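You operate a simulated robot arm through the tools that you are given. There is no shell and no other tool.

You run a simulated robot arm. Do the job below in one go: nothing can be reset, and whatever is moved stays where it is left.

Task
Serve the portion on the yellow label into the small tray and press it level.
Fine: red well over the white mark, plate in, key, green key once, plate out; white press back; the tray stays. Set down upright: white press. Where these are worked on the way, their far stop is far enough and under half their travel is too little: steel plate.

It is judged by the outcome, as a careful person would: the job done as asked, and still so three seconds after it is handed in. It fails if anything else is knocked over, pushed out of place, dropped, spilled or broken.

Robot
A 6-joint arm with a two-finger parallel gripper, fixed in place. Base frame: the origin is at the foot of the arm, x ahead of it, y to its left, z up; the work surface is at about z = 750. Units: mm, rad, N and s.
With the tool pointing down near the work surface it reaches from about 220 to 620 mm from the base axis. Its first joint turns from -2.007 to 2.007 rad. Payload 3.43 kg.
Tool frame: the origin (TCP) lies between the finger pads and is the grasp point; the fingertips stand 34 mm ahead of it; z points along the fingers, y is the line along which they close. The gripper opens to 128 mm. The fingers are 24 mm wide and 12 mm thick; the gripper's body (48 by 130 mm) begins 96 mm behind the TCP.
Orientation is that of the tool frame in the base frame, as a unit quaternion [w, x, y, z]. With the fingers straight down and closing along the base's y, the tool's x points along the base's -x, its y along +y and its z along -z.

Tools
- The arm moves only by the tool drive_tool. Its argument "motion" is a list of rows, each an object (a shift or turn left out is 0, a gripper value left out holds the last) with "slide": the shift along the tool's x, y, z in m, a list of three; "turn": the turn, a rotation vector about the tool's x, y, z in rad, a list of three; "gripper": the finger opening in m, from 0 to 0.128. In form: [{"slide": [x, y, z], "turn": [ax, ay, az], "gripper": gripper}, ...]. A call has 1 to 20 rows; each row is the pose to reach, as a shift and turn from the pose commanded when the call began, along the tool's axes at that moment. Rows are played at 5 a second. More than 50 mm and 0.15 rad between two rows, or a gripper value outside its range, and nothing of the call is played. A pose out of reach is approached as far as the arm can. The call stops where the force on the tool passes 40 N (or 10 N more than at its start, if that is more) or the arm is blocked; 0.2 s more then pass. The fingers move at their own pace (about 153 mm/s each) and stop on an object; they squeeze with about 21 N. The grip force told is the motor's: it shows also when the fingers shut on nothing. Time passes only in rows, and 0.2 s behind the last, so rows that repeat a pose let the fingers close. The reply holds the time, the measured pose of the TCP, the force on the tool along the base axes, the opening and the grip force, in the units named above and with some noise, with the torque about the TCP (base axes, N m) and any sound that the robot's microphone picked up.
- Cameras (640 x 400 px; columns grow to the right, rows downward): "scene" is fixed at [399.4, 500.1, 1816.8]; the picture's right is [-1.00, -0.05, 0.00], its down [-0.03, 0.65, -0.76] and it looks along [0.03, -0.76, -0.65] (base axes); focal length 309 px, centre (320, 200). "wrist" rides on the gripper at [76, -11, -160] in the tool frame; the picture's right is [0.15, 0.99, 0.00], its down [-0.88, 0.13, -0.46] and it looks along [-0.45, 0.07, 0.89] (tool axes); focal length 234 px, centre (320, 200). There is no depth. A picture from a camera that has moved, and an enlarged one, comes with that camera's place and axes in the base frame and with its lens.
- camera(camera): a new picture of that camera. No time passes.
- raise_lower(by): slides the trunk up (or, below 0, down) by that many mm; the arm rides with it, the base frame stays. It gives what a move gives, with no picture.
- inspect(camera, box): a new picture of the part [left, top, right, bottom] of that camera's present view, enlarged. No time passes.
- close_job(): hands the job in; it is judged then, once.

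Nothing tells you positions but the pictures and the camera data. Unless the task says otherwise, let go and move clear before handing in.

The tools are called after "Emit:" as a command line: name --argument value ..., lists and objects as JSON in quotes. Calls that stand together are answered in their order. drive_tool: Moves the arm, as the interface text tells. Its arguments: {"type":"object","properties":{"motion":{"type":"array","items":{"type":"object","properties":{"slide":{"type":"array","items":{"type":"number"}},"turn":{"type":"array","items":{"type":"number"}},"gripper":{"type":"number"}}}}},"required":["motion"]} The other tools are called the same way: raise_lower (by) slides the trunk up or down; camera (camera) takes a picture; inspect (camera, box) takes an enlarged picture of a part of a camera's view; close_job () hands the job in.

At the start:

```text
t: 0.0
eef_pos: [284.3, -231.3, 1360.7]
tcp_rot: [0.0, 0.0, 1.0, 0.0]
force: [-1.3, 0.7, 0.4]
torque: [-0.02, 0.0, -0.02]
gripper_width: 128.1
grip_force: 0.1
trunk travel left (down, up): [-925.0, 65.0]
```

scene: 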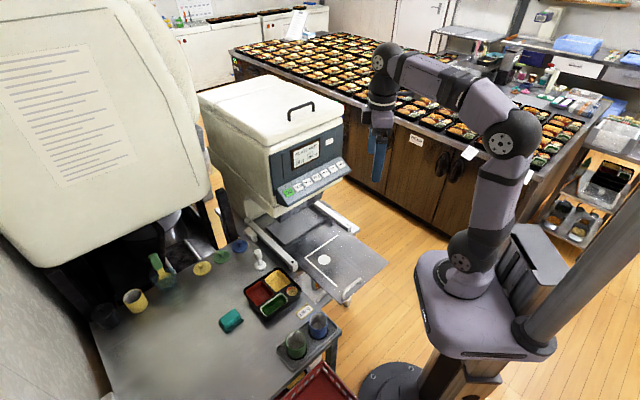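
wrist: 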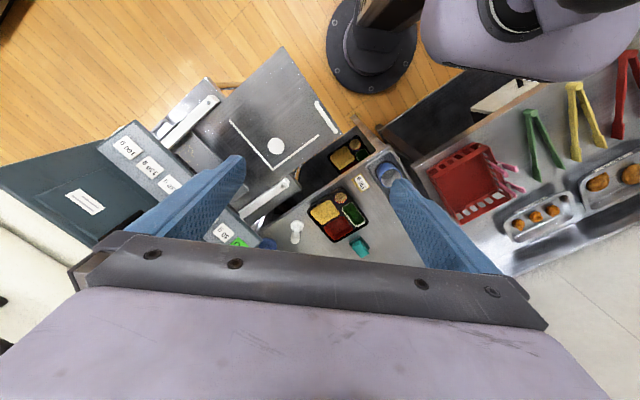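

I see a bench with a machine (a scale/sealer with keys and a sliding steel plate), a tray with coloured wells, a white press, tongs and trays of portions to one side. I will look closer before moving.

Emit:
inspect --camera "scene" --box '[180, 180, 400, 318]'

Emit:
inspect --camera "scene" --box '[80, 230, 400, 400]'

Emit:
inspect --camera "wrist" --box '[220, 100, 440, 260]'

Emit:
inspect --camera "wrist" --box '[400, 60, 640, 280]'

Emit:
inspect --camera "wrist" --box '[60, 60, 300, 260]'

Emit:
inspect --camera "scene" --box '[260, 130, 360, 210]'

```text
2.90 times, centred on (290, 249) of scene
camera zoom: at [399.4, 500.1, 1816.8], right [-1.0, -0.05, 0.0], down [-0.03, 0.65, -0.76], along [0.03, -0.76, -0.65], focal length 895 px, centre (407, 58)
```

zoom: 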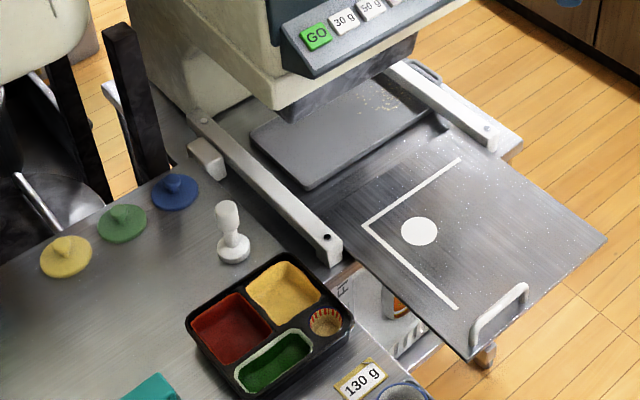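

```text
2.00 times, centred on (240, 315) of scene
camera zoom: at [399.4, 500.1, 1816.8], right [-1.0, -0.05, 0.0], down [-0.03, 0.65, -0.76], along [0.03, -0.76, -0.65], focal length 618 px, centre (480, -30)
```

zoom: 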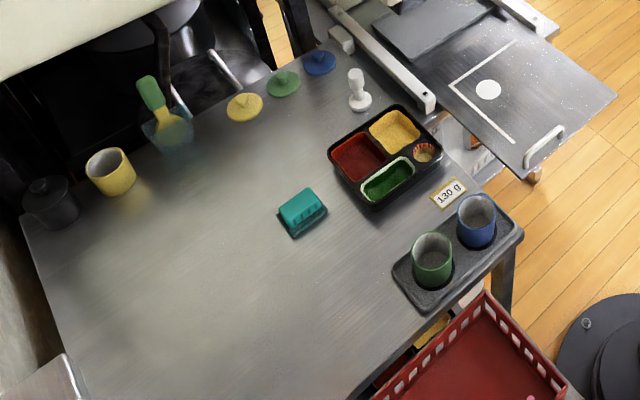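

```text
2.50 times, centred on (330, 180) of wrist
camera zoom: at [207.6, -242.6, 1518.5], right [-0.15, 0.99, 0.0], down [0.88, 0.13, 0.46], along [0.45, 0.07, -0.89], focal length 585 px, centre (295, 250)
```

zoom: 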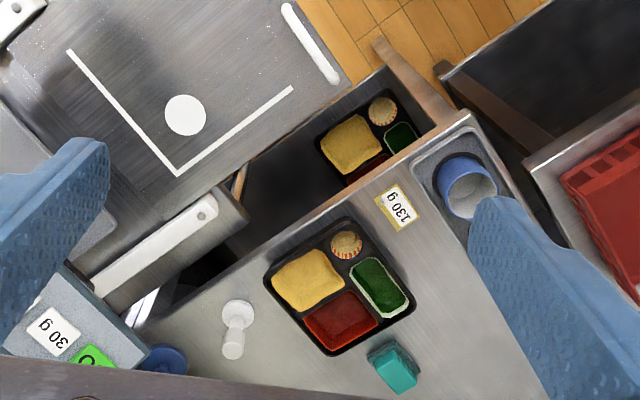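

```text
1.82 times, centred on (520, 170) of wrist
camera zoom: at [207.6, -242.6, 1518.5], right [-0.15, 0.99, 0.0], down [0.88, 0.13, 0.46], along [0.45, 0.07, -0.89], focal length 426 px, centre (-44, 254)
```

zoom: 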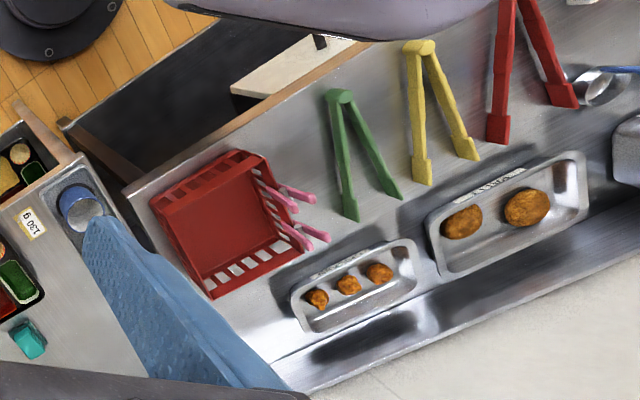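

```text
2.00 times, centred on (180, 160) of wrist
camera zoom: at [207.6, -242.6, 1518.5], right [-0.15, 0.99, 0.0], down [0.88, 0.13, 0.46], along [0.45, 0.07, -0.89], focal length 468 px, centre (600, 280)
```

zoom: 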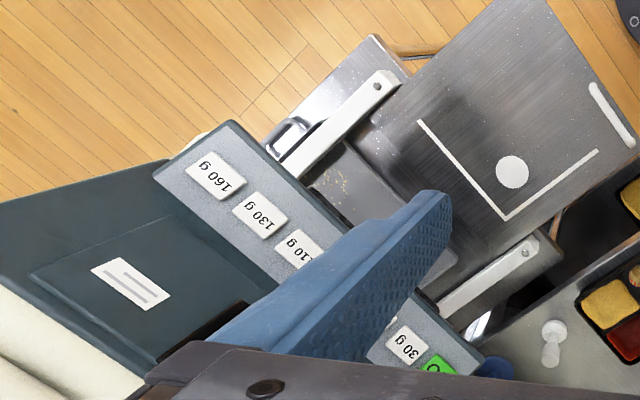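

```text
5.00 times, centred on (310, 170) of scene
camera zoom: at [399.4, 500.1, 1816.8], right [-1.0, -0.05, 0.0], down [-0.03, 0.65, -0.76], along [0.03, -0.76, -0.65], focal length 1544 px, centre (370, 350)
```

zoom: 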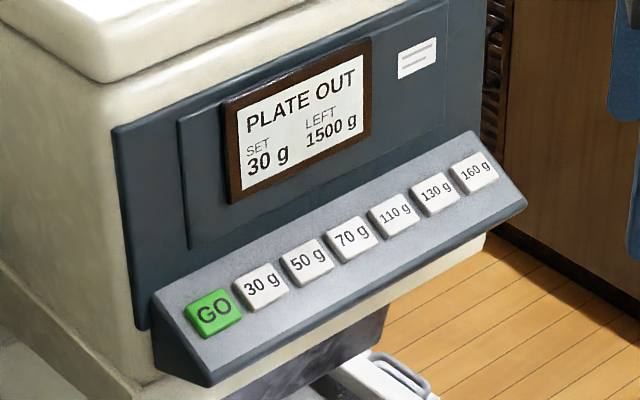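

The yellow-framed label reads 130 g. The black tray with its red well, the white press, the steel plate with its white disc and the machine's keys (GO, 30 g … 160 g) can all be seen. I lower the trunk for a closer look from the wrist.

Emit:
raise_lower --by -250

Emit:
camera --camera "scene"

Emit:
camera --camera "wrist"

```text
t: 2.6
eef_pos: [282.1, -231.0, 1110.7]
tcp_rot: [-0.001, 0.0, 1.0, 0.0]
force: [0.4, -0.1, -0.3]
torque: [0.02, -0.02, 0.0]
gripper_width: 127.8
grip_force: 0.1
trunk travel left (down, up): [-675.0, 315.0]
```

```text
taken
```

scene: 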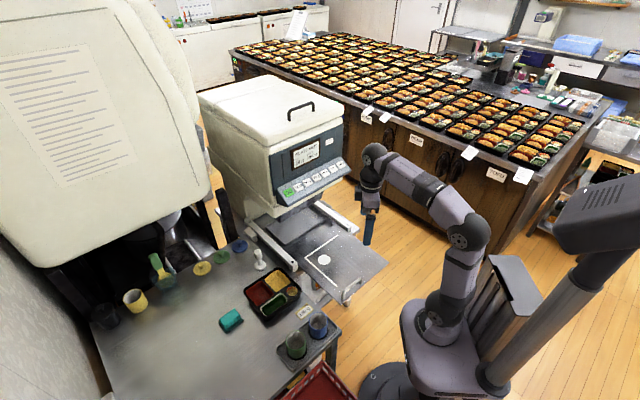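

```text
taken
camera wrist: at [207.5, -242.6, 1268.6], right [-0.15, 0.99, 0.0], down [0.88, 0.13, 0.46], along [0.45, 0.07, -0.89], focal length 234 px, centre (320, 200)
```

wrist: 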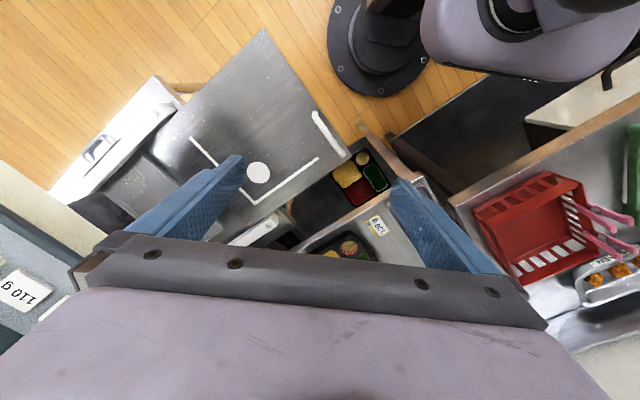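

The plate seems to lie near z 756 with the disc around (420, -355), and the table with the tray seems higher, near z 815. I move over the tray for a closer picture.

Emit:
drive_tool --motion '[{"slide": [-0.045, 0.017, 0]}, {"slide": [-0.09, 0.034, 0]}, {"slide": [-0.135, 0.05, 0]}, {"slide": [-0.18, 0.067, 0]}, {"slide": [-0.22, 0.085, 0]}, {"slide": [-0.25, 0.1, 0]}, {"slide": [-0.25, 0.1, 0]}]'

Emit:
camera --camera "wrist"

Emit:
inspect --camera "wrist" --box '[160, 40, 480, 240]'

Emit:
camera --camera "scene"

```text
t: 4.2
eef_pos: [523.1, -130.0, 1105.2]
tcp_rot: [-0.001, -0.001, 1.0, 0.0]
force: [0.5, 0.2, 0.6]
torque: [-0.03, -0.02, 0.03]
gripper_width: 128.2
grip_force: 0.0
out of reach, approached as far as the arm can: row 6, 7
trunk travel left (down, up): [-675.0, 315.0]
```

```text
taken
camera wrist: at [447.4, -140.5, 1264.7], right [-0.15, 0.99, 0.0], down [0.88, 0.13, 0.45], along [0.45, 0.07, -0.89], focal length 234 px, centre (320, 200)
```

wrist: 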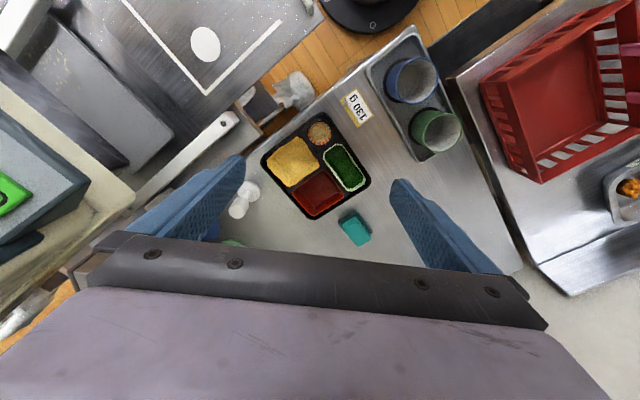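

```text
2.00 times, centred on (320, 140) of wrist
camera zoom: at [447.4, -140.5, 1264.7], right [-0.15, 0.99, 0.0], down [0.88, 0.13, 0.45], along [0.45, 0.07, -0.89], focal length 468 px, centre (320, 320)
```

zoom: 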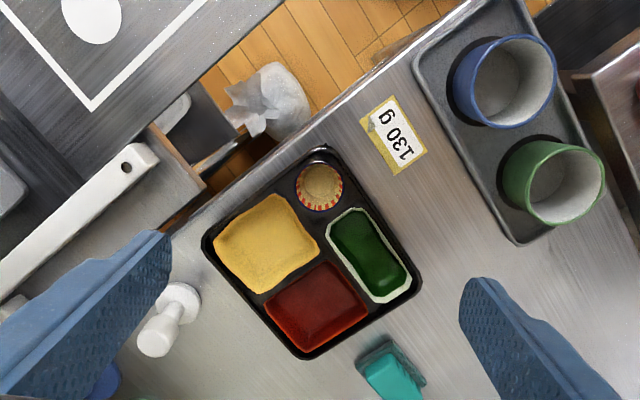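

```text
taken
```

scene: 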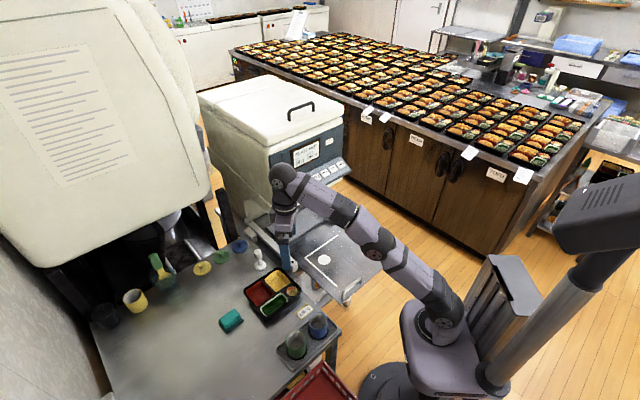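

The tray (about 140 x 160 mm, red well on the far side) is centred around (605, -124); the press stands to its left. I lower the trunk further for better reach and detail.

Emit:
raise_lower --by -130

Emit:
camera --camera "wrist"

Emit:
inspect --camera "scene" --box '[220, 220, 380, 340]'

```text
t: 5.8
eef_pos: [521.3, -129.4, 976.4]
tcp_rot: [0.0, 0.0, 1.0, 0.0]
force: [0.6, 0.1, -0.3]
torque: [-0.04, 0.0, 0.01]
gripper_width: 127.6
grip_force: 0.0
trunk travel left (down, up): [-545.0, 445.0]
```

```text
taken
camera wrist: at [446.5, -140.6, 1135.2], right [-0.15, 0.99, 0.0], down [0.88, 0.13, 0.46], along [0.45, 0.07, -0.89], focal length 234 px, centre (320, 200)
```

wrist: 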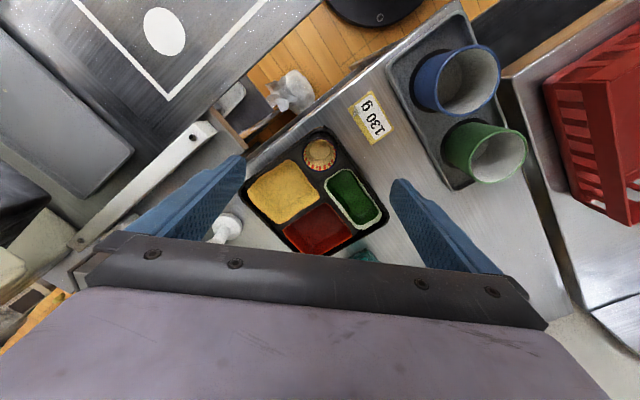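

```text
3.33 times, centred on (300, 280) of scene
camera zoom: at [399.4, 500.1, 1816.8], right [-1.0, -0.05, 0.0], down [-0.03, 0.65, -0.76], along [0.03, -0.76, -0.65], focal length 1030 px, centre (387, -67)
```

zoom: 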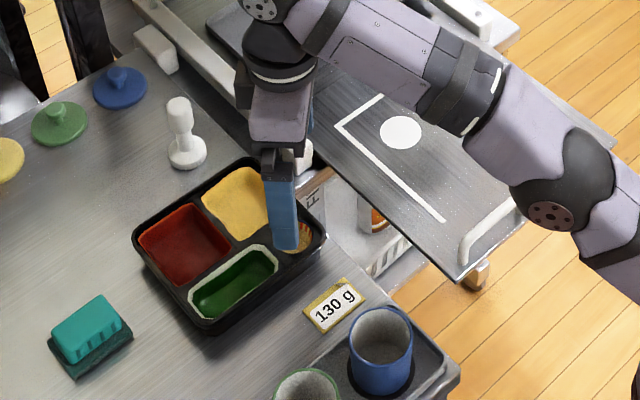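

I zoom in on the tray to see where it can be gripped.

Emit:
inspect --camera "wrist" --box '[230, 110, 400, 270]'

Emit:
inspect --camera "scene" --box '[240, 255, 310, 325]'

Emit:
inspect --camera "wrist" --box '[0, 0, 270, 230]'

```text
2.50 times, centred on (315, 190) of wrist
camera zoom: at [446.5, -140.6, 1135.2], right [-0.15, 0.99, 0.0], down [0.88, 0.13, 0.46], along [0.45, 0.07, -0.89], focal length 585 px, centre (332, 225)
```

zoom: 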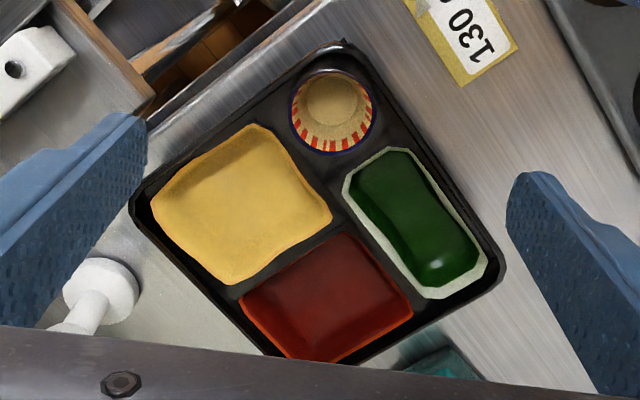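

```text
5.71 times, centred on (275, 290) of scene
camera zoom: at [399.4, 500.1, 1816.8], right [-1.0, -0.05, 0.0], down [-0.03, 0.65, -0.76], along [0.03, -0.76, -0.65], focal length 1765 px, centre (577, -314)
```

zoom: 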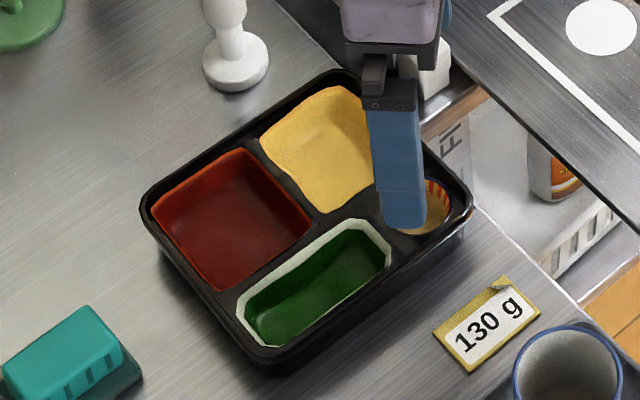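

```text
1.74 times, centred on (135, 115) of wrist
camera zoom: at [446.5, -140.6, 1135.2], right [-0.15, 0.99, 0.0], down [0.88, 0.13, 0.46], along [0.45, 0.07, -0.89], focal length 407 px, centre (642, 348)
```

zoom: 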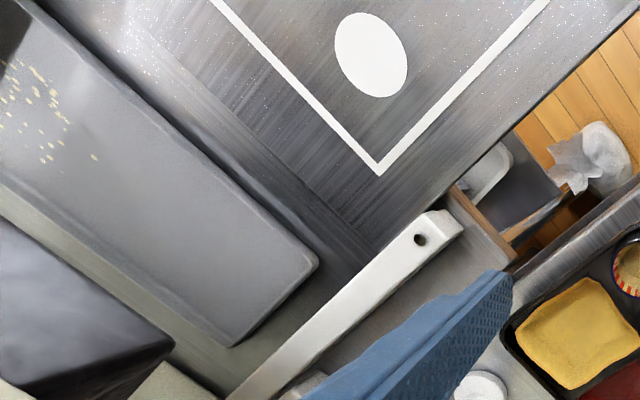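

The wells are hollow, so the tray can be lifted by its outer wall at the green well with one finger inside it. I turn the gripper 45° to line up with the tray and hover over that wall.

Emit:
drive_tool --motion '[{"slide": [-0.007, 0.011, 0.005], "turn": [0, 0, -0.131]}, {"slide": [-0.014, 0.023, 0.01], "turn": [0, 0, -0.262]}, {"slide": [-0.021, 0.034, 0.02], "turn": [0, 0, -0.393]}, {"slide": [-0.028, 0.046, 0.03], "turn": [0, 0, -0.524]}, {"slide": [-0.035, 0.058, 0.03], "turn": [0, 0, -0.654]}, {"slide": [-0.042, 0.069, 0.03], "turn": [0, 0, -0.785]}, {"slide": [-0.042, 0.069, 0.03], "turn": [0, 0, -0.785], "gripper": 0.06}, {"slide": [-0.042, 0.069, 0.03], "turn": [0, 0, -0.785], "gripper": 0.06}]'

Emit:
camera --camera "wrist"

Emit:
inspect --camera "scene" --box '[220, 220, 380, 340]'

```text
t: 7.6
eef_pos: [562.1, -59.0, 945.8]
tcp_rot: [0.0, -0.383, 0.924, 0.0]
force: [-0.4, -0.1, 1.5]
torque: [0.02, -0.01, 0.03]
gripper_width: 59.9
grip_force: 0.0
out of reach, approached as far as the arm can: row 6, 7, 8
trunk travel left (down, up): [-545.0, 445.0]
```

```text
taken
camera wrist: at [515.7, -121.1, 1104.0], right [-0.8, 0.6, 0.0], down [0.53, 0.72, 0.46], along [0.27, 0.37, -0.89], focal length 234 px, centre (320, 200)
```

wrist: 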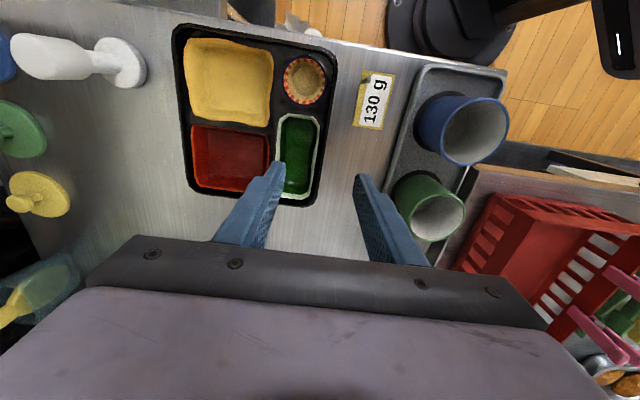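

```text
3.33 times, centred on (300, 280) of scene
camera zoom: at [399.4, 500.1, 1816.8], right [-1.0, -0.05, 0.0], down [-0.03, 0.65, -0.76], along [0.03, -0.76, -0.65], focal length 1030 px, centre (387, -67)
```

zoom: 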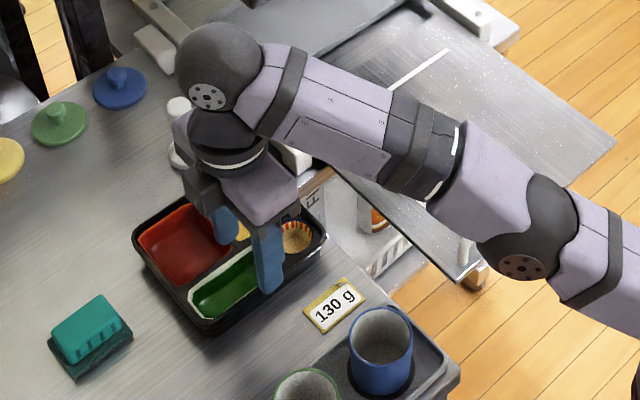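

The tray lines up with the gripper. I go down to just above the rim with the fingers set around the green well's outer wall, and check before going in.

Emit:
drive_tool --motion '[{"slide": [0.005, -0.0015, 0.02], "turn": [0, 0, -0.02], "gripper": 0.032}, {"slide": [0.01, -0.003, 0.04], "turn": [0, 0, -0.026], "gripper": 0.032}, {"slide": [0.01, -0.003, 0.05], "turn": [0, 0, -0.026], "gripper": 0.032}, {"slide": [0.01, -0.003, 0.05], "turn": [0, 0, -0.026], "gripper": 0.032}]'

Emit:
camera --camera "wrist"

Emit:
inspect --camera "wrist" --box '[220, 80, 420, 240]'

Emit:
inspect --camera "scene" --box '[240, 240, 330, 330]'

```text
t: 8.6
eef_pos: [555.1, -70.1, 894.9]
tcp_rot: [0.001, -0.395, 0.919, 0.0]
force: [0.0, -0.5, -1.0]
torque: [0.01, 0.03, 0.01]
gripper_width: 32.3
grip_force: 0.0
trunk travel left (down, up): [-545.0, 445.0]
```

```text
taken
camera wrist: at [512.0, -132.5, 1052.5], right [-0.82, 0.57, 0.0], down [0.51, 0.73, 0.46], along [0.26, 0.37, -0.89], focal length 234 px, centre (320, 200)
```

wrist: 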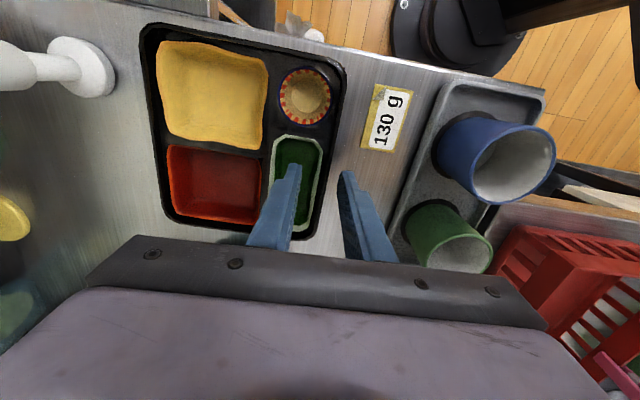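

```text
2.50 times, centred on (320, 160) of wrist
camera zoom: at [512.0, -132.5, 1052.5], right [-0.82, 0.57, 0.0], down [0.51, 0.73, 0.46], along [0.26, 0.37, -0.89], focal length 585 px, centre (320, 300)
```

zoom: 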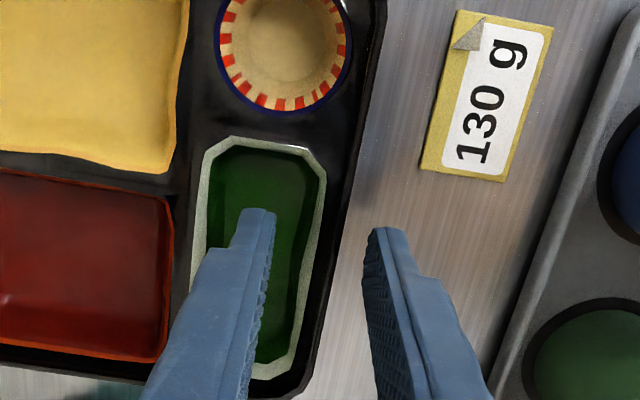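

```text
4.44 times, centred on (285, 285) of scene
camera zoom: at [399.4, 500.1, 1816.8], right [-1.0, -0.05, 0.0], down [-0.03, 0.65, -0.76], along [0.03, -0.76, -0.65], focal length 1373 px, centre (476, -178)
```

zoom: 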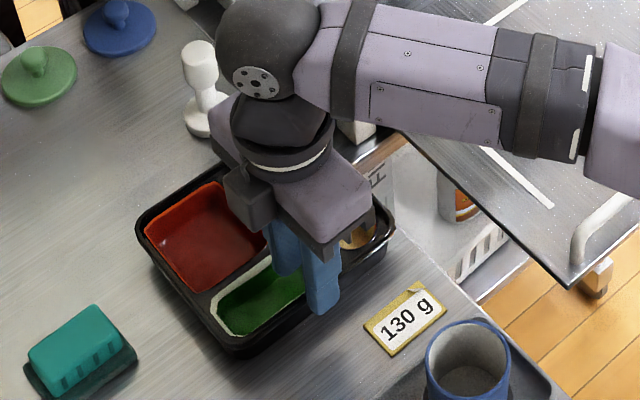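

The fingers straddle the outer wall of the empty green well. I descend and close on it.

Emit:
drive_tool --motion '[{"slide": [0, 0, 0.01]}, {"slide": [0, 0, 0.02]}, {"slide": [0, 0, 0.026]}, {"slide": [0, 0, 0.026], "gripper": 0.0}, {"slide": [0, 0, 0.026], "gripper": 0.0}, {"slide": [0, 0, 0.026], "gripper": 0.0}]'

Emit:
inspect --camera "wrist" --box '[220, 80, 420, 240]'

Emit:
inspect --camera "scene" --box '[240, 240, 330, 330]'

```text
t: 10.0
eef_pos: [555.5, -70.9, 868.9]
tcp_rot: [0.0, -0.395, 0.919, 0.0]
force: [0.1, 0.4, 0.6]
torque: [0.01, 0.04, -0.01]
gripper_width: 3.3
grip_force: 20.4
trunk travel left (down, up): [-545.0, 445.0]
```

```text
2.50 times, centred on (320, 160) of wrist
camera zoom: at [511.2, -132.8, 1027.0], right [-0.82, 0.57, 0.0], down [0.51, 0.73, 0.46], along [0.26, 0.37, -0.89], focal length 585 px, centre (320, 300)
```

zoom: 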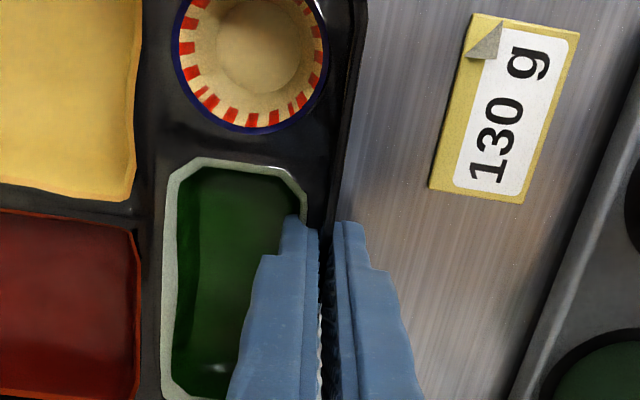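

```text
4.44 times, centred on (285, 285) of scene
camera zoom: at [399.4, 500.1, 1816.8], right [-1.0, -0.05, 0.0], down [-0.03, 0.65, -0.76], along [0.03, -0.76, -0.65], focal length 1373 px, centre (476, -178)
```

zoom: 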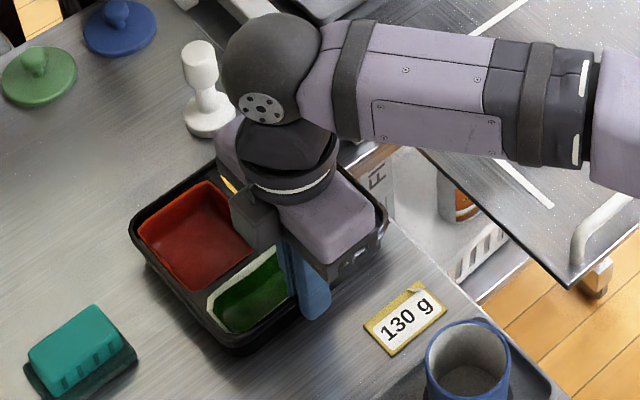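

The fingers hold the wall (3.3 mm opening, 20 N). I lift a little to test the grip.

Emit:
drive_tool --motion '[{"slide": [0, 0, -0.005]}, {"slide": [0, 0, -0.012]}, {"slide": [0, 0, -0.02]}, {"slide": [0, 0, -0.02]}]'

Emit:
inspect --camera "wrist" --box '[120, 0, 440, 240]'

Emit:
inspect --camera "scene" --box '[240, 240, 330, 330]'

```text
t: 11.0
eef_pos: [554.2, -71.8, 889.2]
tcp_rot: [0.0, -0.395, 0.919, -0.001]
force: [-0.5, 0.4, -1.0]
torque: [0.05, 0.04, -0.03]
gripper_width: 3.2
grip_force: 21.5
trunk travel left (down, up): [-545.0, 445.0]
```

```text
1.67 times, centred on (280, 120) of wrist
camera zoom: at [510.5, -133.8, 1048.1], right [-0.82, 0.57, 0.0], down [0.51, 0.73, 0.46], along [0.26, 0.37, -0.89], focal length 390 px, centre (387, 333)
```

zoom: 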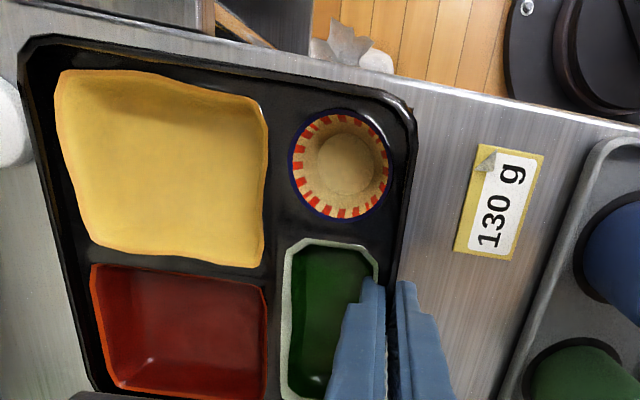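

```text
4.44 times, centred on (285, 285) of scene
camera zoom: at [399.4, 500.1, 1816.8], right [-1.0, -0.05, 0.0], down [-0.03, 0.65, -0.76], along [0.03, -0.76, -0.65], focal length 1373 px, centre (476, -178)
```

zoom: 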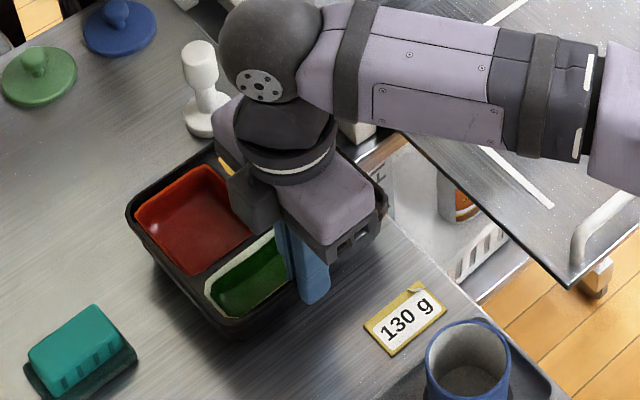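

The tray hangs level from the fingers. I lift it further and carry it towards the plate, stopping on the way to measure.

Emit:
drive_tool --motion '[{"slide": [0, 0, -0.02]}, {"slide": [0.02, 0, -0.04]}, {"slide": [0.05, 0, -0.05]}, {"slide": [0.085, 0, -0.055]}, {"slide": [0.12, 0, -0.055]}, {"slide": [0.15, 0, -0.055]}, {"slide": [0.15, 0, -0.055]}]'

Emit:
camera --camera "wrist"

Emit:
camera --camera "scene"

Emit:
inspect --camera "wrist" --box '[100, 0, 400, 240]'

```text
t: 12.6
eef_pos: [453.6, -179.8, 942.8]
tcp_rot: [0.0, -0.395, 0.919, 0.0]
force: [0.4, -0.2, -0.4]
torque: [0.07, 0.02, 0.0]
gripper_width: 3.2
grip_force: 21.2
trunk travel left (down, up): [-545.0, 445.0]
```

```text
taken
camera wrist: at [409.6, -242.6, 1101.2], right [-0.82, 0.57, 0.0], down [0.51, 0.73, 0.46], along [0.26, 0.37, -0.89], focal length 234 px, centre (320, 200)
```

wrist: 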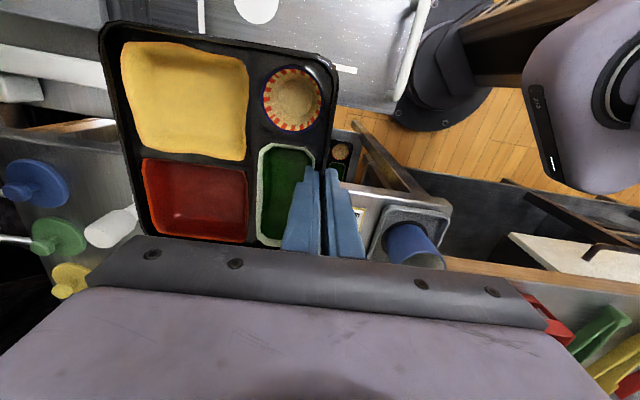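

```text
taken
```

scene: 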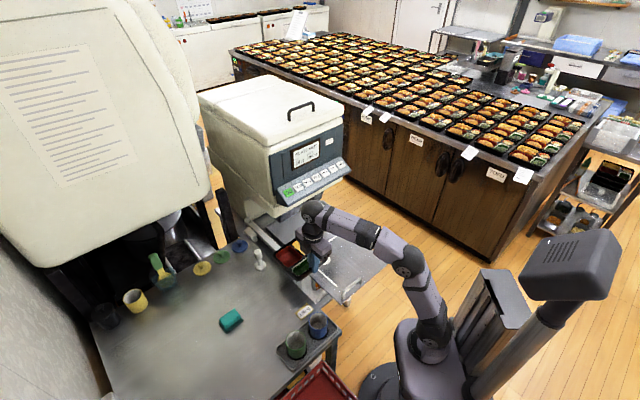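

```text
1.67 times, centred on (250, 120) of wrist
camera zoom: at [409.6, -242.6, 1101.2], right [-0.82, 0.57, 0.0], down [0.51, 0.73, 0.46], along [0.26, 0.37, -0.89], focal length 390 px, centre (437, 333)
```

zoom: 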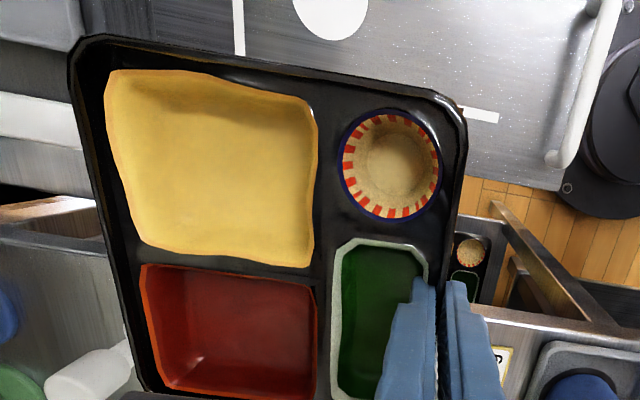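

The red well's centre sits about (-34, -102) mm from the TCP in the tool frame; the disc is near (421, -356). I carry the tray above the mark.

Emit:
drive_tool --motion '[{"slide": [0.03, 0.001, 0.0]}, {"slide": [0.065, 0.001, 0.0]}, {"slide": [0.1, 0.002, 0.01]}, {"slide": [0.135, 0.003, 0.025]}, {"slide": [0.165, 0.0037, 0.04]}, {"slide": [0.184, 0.0037, 0.06]}, {"slide": [0.184, 0.0037, 0.08]}, {"slide": [0.184, 0.0037, 0.08]}]'

Emit:
camera --camera "wrist"

Emit:
inspect --camera "scene" --box '[240, 200, 400, 320]'

```text
t: 14.4
eef_pos: [324.3, -312.3, 861.9]
tcp_rot: [0.0, -0.394, 0.919, 0.0]
force: [-0.1, 0.5, -0.2]
torque: [0.06, 0.01, -0.01]
gripper_width: 3.0
grip_force: 21.1
trunk travel left (down, up): [-545.0, 445.0]
```

```text
taken
camera wrist: at [280.1, -374.5, 1020.8], right [-0.82, 0.57, 0.0], down [0.51, 0.73, 0.46], along [0.26, 0.37, -0.89], focal length 234 px, centre (320, 200)
```

wrist: 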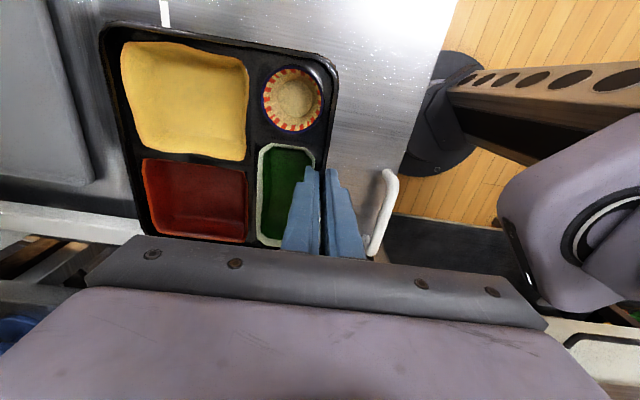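

```text
3.33 times, centred on (320, 260) of scene
camera zoom: at [399.4, 500.1, 1816.8], right [-1.0, -0.05, 0.0], down [-0.03, 0.65, -0.76], along [0.03, -0.76, -0.65], focal length 1030 px, centre (320, 0)
```

zoom: 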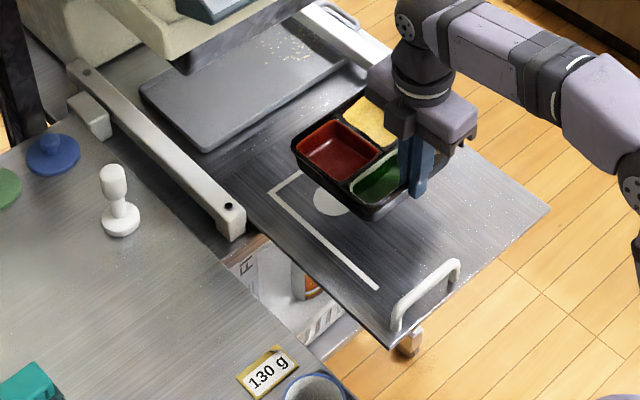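

The red well hangs right over the disc in both views. I lower the tray onto the plate.

Emit:
drive_tool --motion '[{"slide": [0, 0, 0.015]}, {"slide": [0, 0, 0.03]}, {"slide": [0, 0, 0.045]}, {"slide": [0, 0, 0.052]}, {"slide": [0, 0, 0.052]}]'

Emit:
drive_tool --motion '[{"slide": [0, 0, 0.003]}, {"slide": [0, 0, 0.006]}, {"slide": [0, 0, 0.006]}]'

Emit:
inspect --camera "scene" --box '[270, 210, 380, 300]'

```text
t: 15.6
eef_pos: [322.7, -310.8, 812.5]
tcp_rot: [0.0, -0.395, 0.919, 0.0]
force: [-0.5, 0.2, 0.0]
torque: [0.03, 0.0, -0.01]
gripper_width: 3.1
grip_force: 20.7
trunk travel left (down, up): [-545.0, 445.0]
```

```text
t: 16.4
eef_pos: [323.6, -308.4, 806.1]
tcp_rot: [0.0, -0.394, 0.919, 0.0]
force: [0.2, 0.4, -0.5]
torque: [0.03, 0.05, 0.0]
gripper_width: 3.3
grip_force: 21.4
trunk travel left (down, up): [-545.0, 445.0]
```

```text
4.44 times, centred on (325, 255) of scene
camera zoom: at [399.4, 500.1, 1816.8], right [-1.0, -0.05, 0.0], down [-0.03, 0.65, -0.76], along [0.03, -0.76, -0.65], focal length 1373 px, centre (298, -44)
```

zoom: 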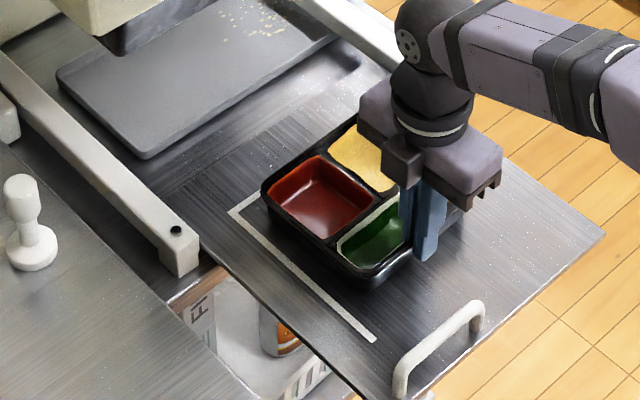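

Nearly down; I continue in small steps watching the force.

Emit:
drive_tool --motion '[{"slide": [0, 0, 0.002]}, {"slide": [0, 0, 0.004]}, {"slide": [0, 0, 0.004]}]'

Emit:
drive_tool --motion '[{"slide": [0, 0, 0.0015]}, {"slide": [0, 0, 0.003]}, {"slide": [0, 0, 0.003]}]'

Emit:
inspect --camera "scene" --box '[290, 220, 350, 280]'

```text
t: 17.2
eef_pos: [324.3, -309.0, 802.3]
tcp_rot: [0.0, -0.394, 0.919, 0.0]
force: [-0.6, 0.0, -1.3]
torque: [0.04, 0.04, 0.0]
gripper_width: 3.0
grip_force: 20.6
trunk travel left (down, up): [-545.0, 445.0]
```

```text
t: 18.0
eef_pos: [324.7, -308.7, 799.6]
tcp_rot: [0.0, -0.395, 0.919, 0.0]
force: [-0.1, 0.0, -0.6]
torque: [0.05, 0.04, -0.03]
gripper_width: 3.0
grip_force: 20.8
trunk travel left (down, up): [-545.0, 445.0]
```

```text
6.67 times, centred on (320, 250) of scene
camera zoom: at [399.4, 500.1, 1816.8], right [-1.0, -0.05, 0.0], down [-0.03, 0.65, -0.76], along [0.03, -0.76, -0.65], focal length 2059 px, centre (320, -133)
```

zoom: 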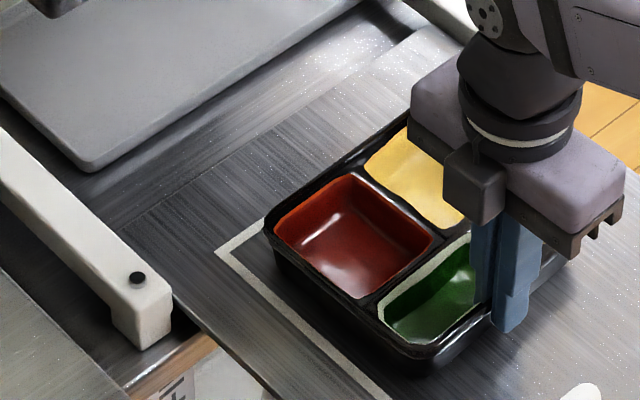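

Still no contact force; a few millimetres more.

Emit:
drive_tool --motion '[{"slide": [0, 0, 0.001]}, {"slide": [0, 0, 0.002]}, {"slide": [0, 0, 0.002]}]'

Emit:
drive_tool --motion '[{"slide": [0, 0, 0.001]}, {"slide": [0, 0, 0.002]}, {"slide": [0, 0, 0.002]}]'

Emit:
drive_tool --motion '[{"slide": [0, 0, 0.001]}, {"slide": [0, 0, 0.002]}, {"slide": [0, 0, 0.002]}]'

```text
t: 18.8
eef_pos: [322.5, -308.6, 797.4]
tcp_rot: [0.0, -0.395, 0.919, -0.002]
force: [1.4, -0.1, 7.9]
torque: [-0.07, 0.03, -0.01]
gripper_width: 3.3
grip_force: 21.1
trunk travel left (down, up): [-545.0, 445.0]
```

```text
t: 19.6
eef_pos: [322.8, -309.1, 796.1]
tcp_rot: [0.0, -0.395, 0.919, -0.001]
force: [2.0, 0.2, 16.7]
torque: [-0.03, -0.03, -0.02]
gripper_width: 3.0
grip_force: 21.1
trunk travel left (down, up): [-545.0, 445.0]
```

```text
t: 20.4
eef_pos: [322.8, -308.6, 793.2]
tcp_rot: [0.0, -0.395, 0.919, -0.001]
force: [0.7, -1.1, 16.8]
torque: [-0.06, 0.01, 0.03]
gripper_width: 3.4
grip_force: 21.2
trunk travel left (down, up): [-545.0, 445.0]
```

The tray has touched down (about 17 N at z ≈ 795). I ease up, open the fingers and rise.

Emit:
drive_tool --motion '[{"slide": [0, 0, -0.003]}, {"slide": [0, 0, -0.003], "gripper": 0.026}, {"slide": [0, 0, -0.003], "gripper": 0.026}, {"slide": [0, 0, -0.003], "gripper": 0.026}, {"slide": [0, 0, -0.02], "gripper": 0.026}, {"slide": [0, 0, -0.045], "gripper": 0.026}, {"slide": [0, 0, -0.08], "gripper": 0.026}, {"slide": [0, 0, -0.12], "gripper": 0.026}, {"slide": [0, 0, -0.12], "gripper": 0.026}]'

Emit:
camera --camera "wrist"

Emit:
inspect --camera "scene" --box '[260, 200, 380, 300]'

```text
t: 22.4
eef_pos: [323.0, -312.8, 915.1]
tcp_rot: [0.0, -0.395, 0.919, 0.001]
force: [-0.1, -0.6, -0.8]
torque: [0.02, 0.01, 0.0]
gripper_width: 26.0
grip_force: 0.1
trunk travel left (down, up): [-545.0, 445.0]
```

```text
taken
camera wrist: at [279.6, -375.4, 1072.3], right [-0.82, 0.57, 0.0], down [0.51, 0.73, 0.46], along [0.26, 0.37, -0.89], focal length 234 px, centre (320, 200)
```

wrist: 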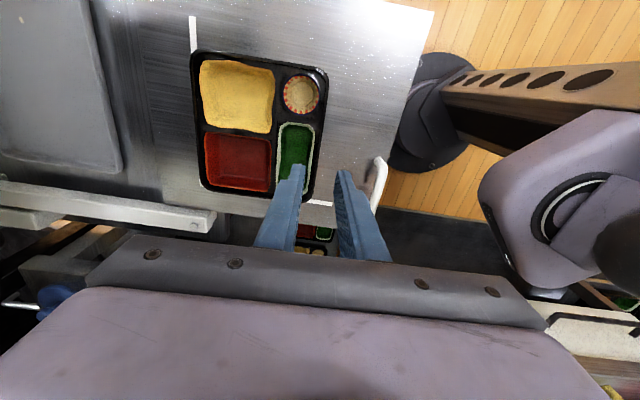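

```text
4.00 times, centred on (320, 250) of scene
camera zoom: at [399.4, 500.1, 1816.8], right [-1.0, -0.05, 0.0], down [-0.03, 0.65, -0.76], along [0.03, -0.76, -0.65], focal length 1236 px, centre (320, 0)
```

zoom: 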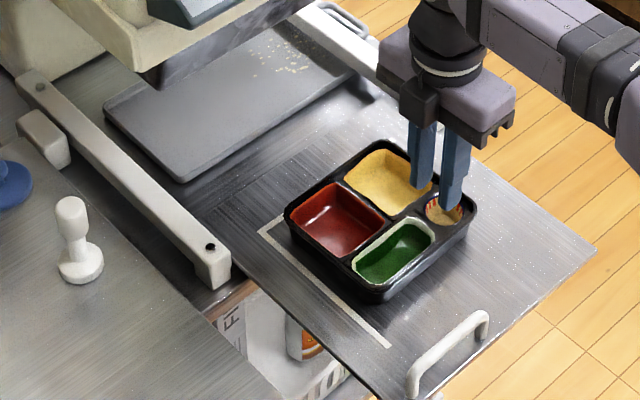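

The tray is on the plate with the red well over the mark. Next I hover over the plate's handle to measure it.

Emit:
drive_tool --motion '[{"slide": [-0.02, 0.03, 0]}, {"slide": [-0.04, 0.06, 0], "gripper": 0.05}, {"slide": [-0.0645, 0.0888, 0], "gripper": 0.05}, {"slide": [-0.0645, 0.0888, 0], "gripper": 0.05}]'

Emit:
camera --camera "wrist"

Emit:
inspect --camera "scene" --box '[290, 230, 410, 330]'

Emit:
inspect --camera "wrist" --box '[220, 60, 420, 240]'

```text
t: 23.4
eef_pos: [307.4, -199.9, 911.4]
tcp_rot: [0.001, -0.395, 0.919, 0.0]
force: [0.0, 0.1, 0.8]
torque: [-0.03, 0.01, 0.0]
gripper_width: 50.0
grip_force: 0.0
trunk travel left (down, up): [-545.0, 445.0]
```

```text
taken
camera wrist: at [262.8, -263.3, 1070.1], right [-0.82, 0.57, 0.0], down [0.51, 0.73, 0.46], along [0.26, 0.37, -0.89], focal length 234 px, centre (320, 200)
```

wrist: 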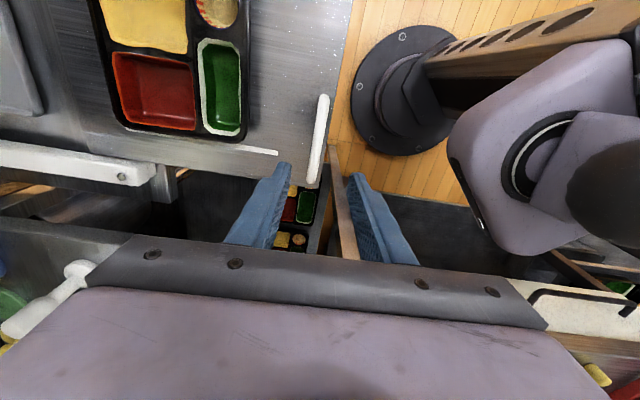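

```text
4.00 times, centred on (350, 280) of scene
camera zoom: at [399.4, 500.1, 1816.8], right [-1.0, -0.05, 0.0], down [-0.03, 0.65, -0.76], along [0.03, -0.76, -0.65], focal length 1236 px, centre (200, -120)
```

zoom: 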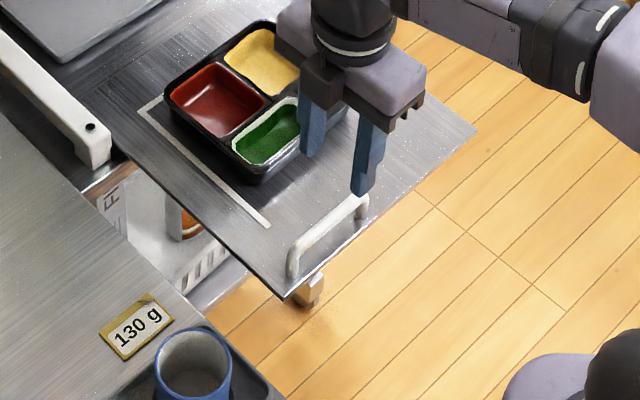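

```text
2.22 times, centred on (320, 150) of wrist
camera zoom: at [262.8, -263.3, 1070.1], right [-0.82, 0.57, 0.0], down [0.51, 0.73, 0.46], along [0.26, 0.37, -0.89], focal length 520 px, centre (320, 311)
```

zoom: 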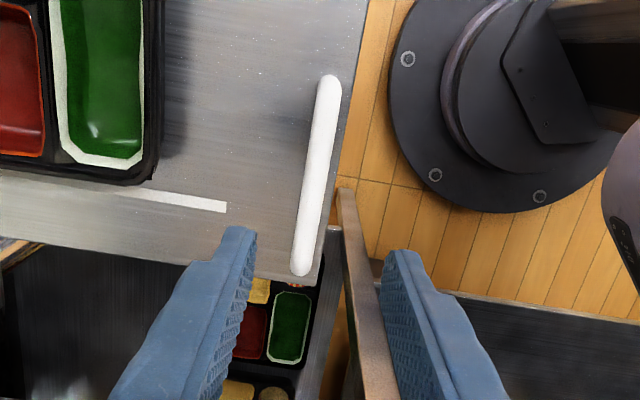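

The handle bar runs at about the gripper's yaw, centred near (304, -210, 780). I straddle it with the fingers open, stopping above the plate.

Emit:
drive_tool --motion '[{"slide": [0.009, -0.0046, 0.02], "gripper": 0.034}, {"slide": [0.009, -0.0046, 0.05], "gripper": 0.034}, {"slide": [0.009, -0.0046, 0.075], "gripper": 0.034}, {"slide": [0.009, -0.0046, 0.075], "gripper": 0.034}]'

Emit:
inspect --camera "wrist" --box '[220, 60, 420, 240]'

Emit:
inspect --camera "scene" --box '[310, 250, 390, 320]'

```text
t: 24.4
eef_pos: [301.9, -209.7, 838.5]
tcp_rot: [0.0, -0.395, 0.919, -0.001]
force: [-0.7, 0.6, -0.4]
torque: [-0.01, -0.02, -0.01]
gripper_width: 34.2
grip_force: 0.0
trunk travel left (down, up): [-545.0, 445.0]
```

```text
2.22 times, centred on (320, 150) of wrist
camera zoom: at [257.2, -272.9, 997.2], right [-0.82, 0.57, 0.0], down [0.51, 0.73, 0.46], along [0.26, 0.37, -0.89], focal length 520 px, centre (320, 311)
```

zoom: 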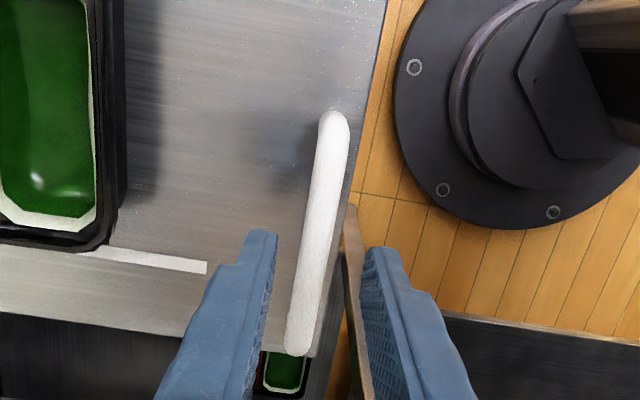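

```text
5.71 times, centred on (350, 285) of scene
camera zoom: at [399.4, 500.1, 1816.8], right [-1.0, -0.05, 0.0], down [-0.03, 0.65, -0.76], along [0.03, -0.76, -0.65], focal length 1765 px, centre (149, -286)
```

zoom: 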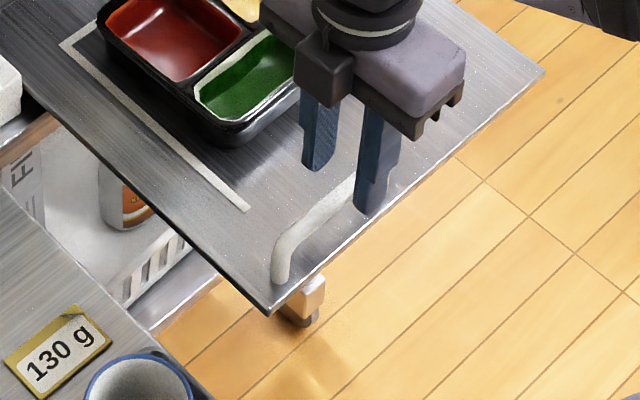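

The bar is centred between the fingers. I go down and close loosely round it.

Emit:
drive_tool --motion '[{"slide": [0, 0, 0.015]}, {"slide": [0, 0, 0.03]}, {"slide": [0, 0, 0.04]}, {"slide": [0, 0, 0.04], "gripper": 0.018}, {"slide": [0, 0, 0.04], "gripper": 0.018}]'

Emit:
inspect --camera "wrist" --box '[220, 60, 420, 240]'

Emit:
inspect --camera "scene" --box '[310, 250, 390, 320]'

```text
t: 25.6
eef_pos: [301.1, -212.2, 797.2]
tcp_rot: [0.0, -0.395, 0.919, 0.0]
force: [1.3, -0.4, -0.9]
torque: [-0.01, -0.03, 0.02]
gripper_width: 18.0
grip_force: 0.0
trunk travel left (down, up): [-545.0, 445.0]
```

```text
2.22 times, centred on (320, 150) of wrist
camera zoom: at [257.7, -275.0, 956.2], right [-0.82, 0.57, 0.0], down [0.51, 0.73, 0.46], along [0.26, 0.37, -0.89], focal length 520 px, centre (320, 311)
```

zoom: 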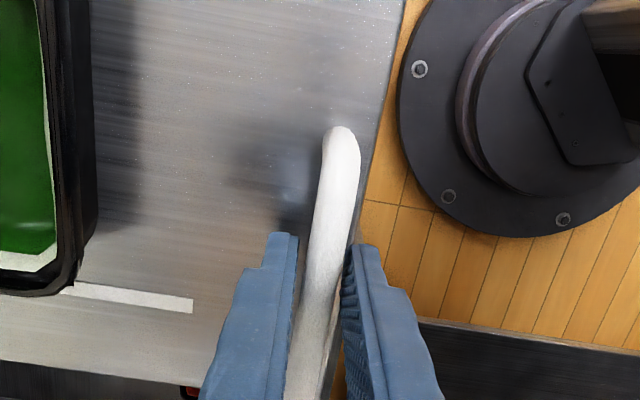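

```text
5.71 times, centred on (350, 285) of scene
camera zoom: at [399.4, 500.1, 1816.8], right [-1.0, -0.05, 0.0], down [-0.03, 0.65, -0.76], along [0.03, -0.76, -0.65], focal length 1765 px, centre (149, -286)
```

zoom: 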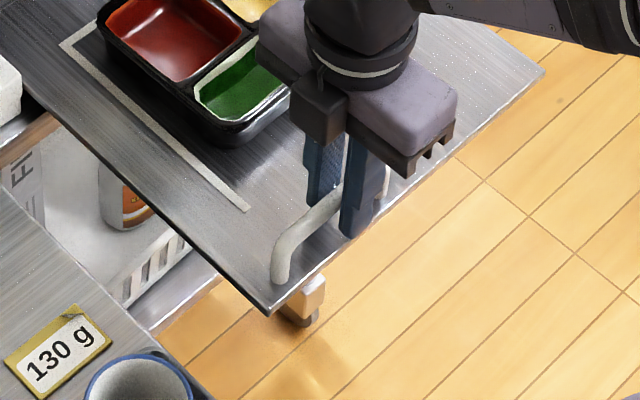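

The fingers enclose the bar loosely. I push the plate in gently along its slide, with a first stretch to check the direction.

Emit:
drive_tool --motion '[{"slide": [0, -0.002, 0]}, {"slide": [0, -0.005, 0]}, {"slide": [0, -0.009, 0]}, {"slide": [0, -0.014, 0]}, {"slide": [0, -0.02, 0]}, {"slide": [0, -0.027, 0]}, {"slide": [0, -0.034, 0]}, {"slide": [0, -0.041, 0]}, {"slide": [0, -0.048, 0]}, {"slide": [0, -0.054, 0]}, {"slide": [0, -0.058, 0]}, {"slide": [0, -0.06, 0]}, {"slide": [0, -0.06, 0]}]'

Emit:
inspect --camera "wrist" --box '[120, 0, 440, 240]'

Emit:
inspect --camera "scene" --box '[250, 180, 410, 310]'

```text
t: 28.4
eef_pos: [343.9, -252.0, 798.3]
tcp_rot: [0.0, -0.395, 0.919, 0.0]
force: [-1.4, 0.6, 0.2]
torque: [-0.02, 0.01, -0.03]
gripper_width: 18.6
grip_force: 0.7
trunk travel left (down, up): [-545.0, 445.0]
```

```text
1.67 times, centred on (280, 120) of wrist
camera zoom: at [300.5, -315.4, 957.5], right [-0.82, 0.57, 0.0], down [0.51, 0.73, 0.46], along [0.26, 0.37, -0.89], focal length 390 px, centre (387, 333)
```

zoom: 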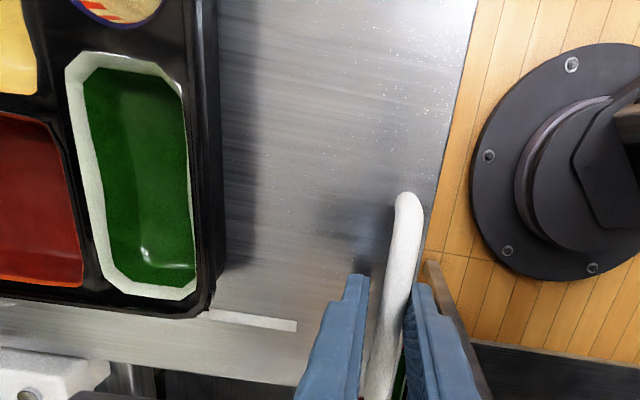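

```text
3.08 times, centred on (330, 245) of scene
camera zoom: at [399.4, 500.1, 1816.8], right [-1.0, -0.05, 0.0], down [-0.03, 0.65, -0.76], along [0.03, -0.76, -0.65], focal length 950 px, centre (289, 62)
```

zoom: 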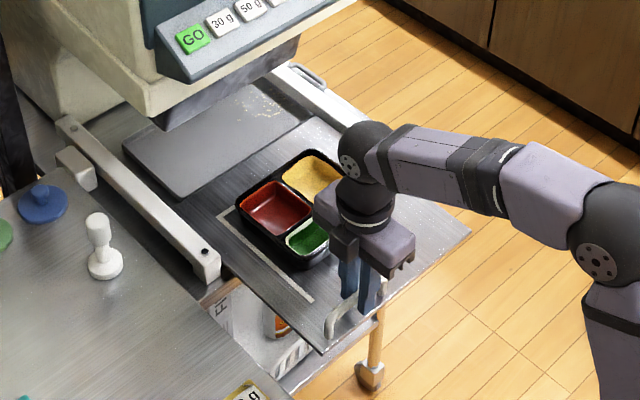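

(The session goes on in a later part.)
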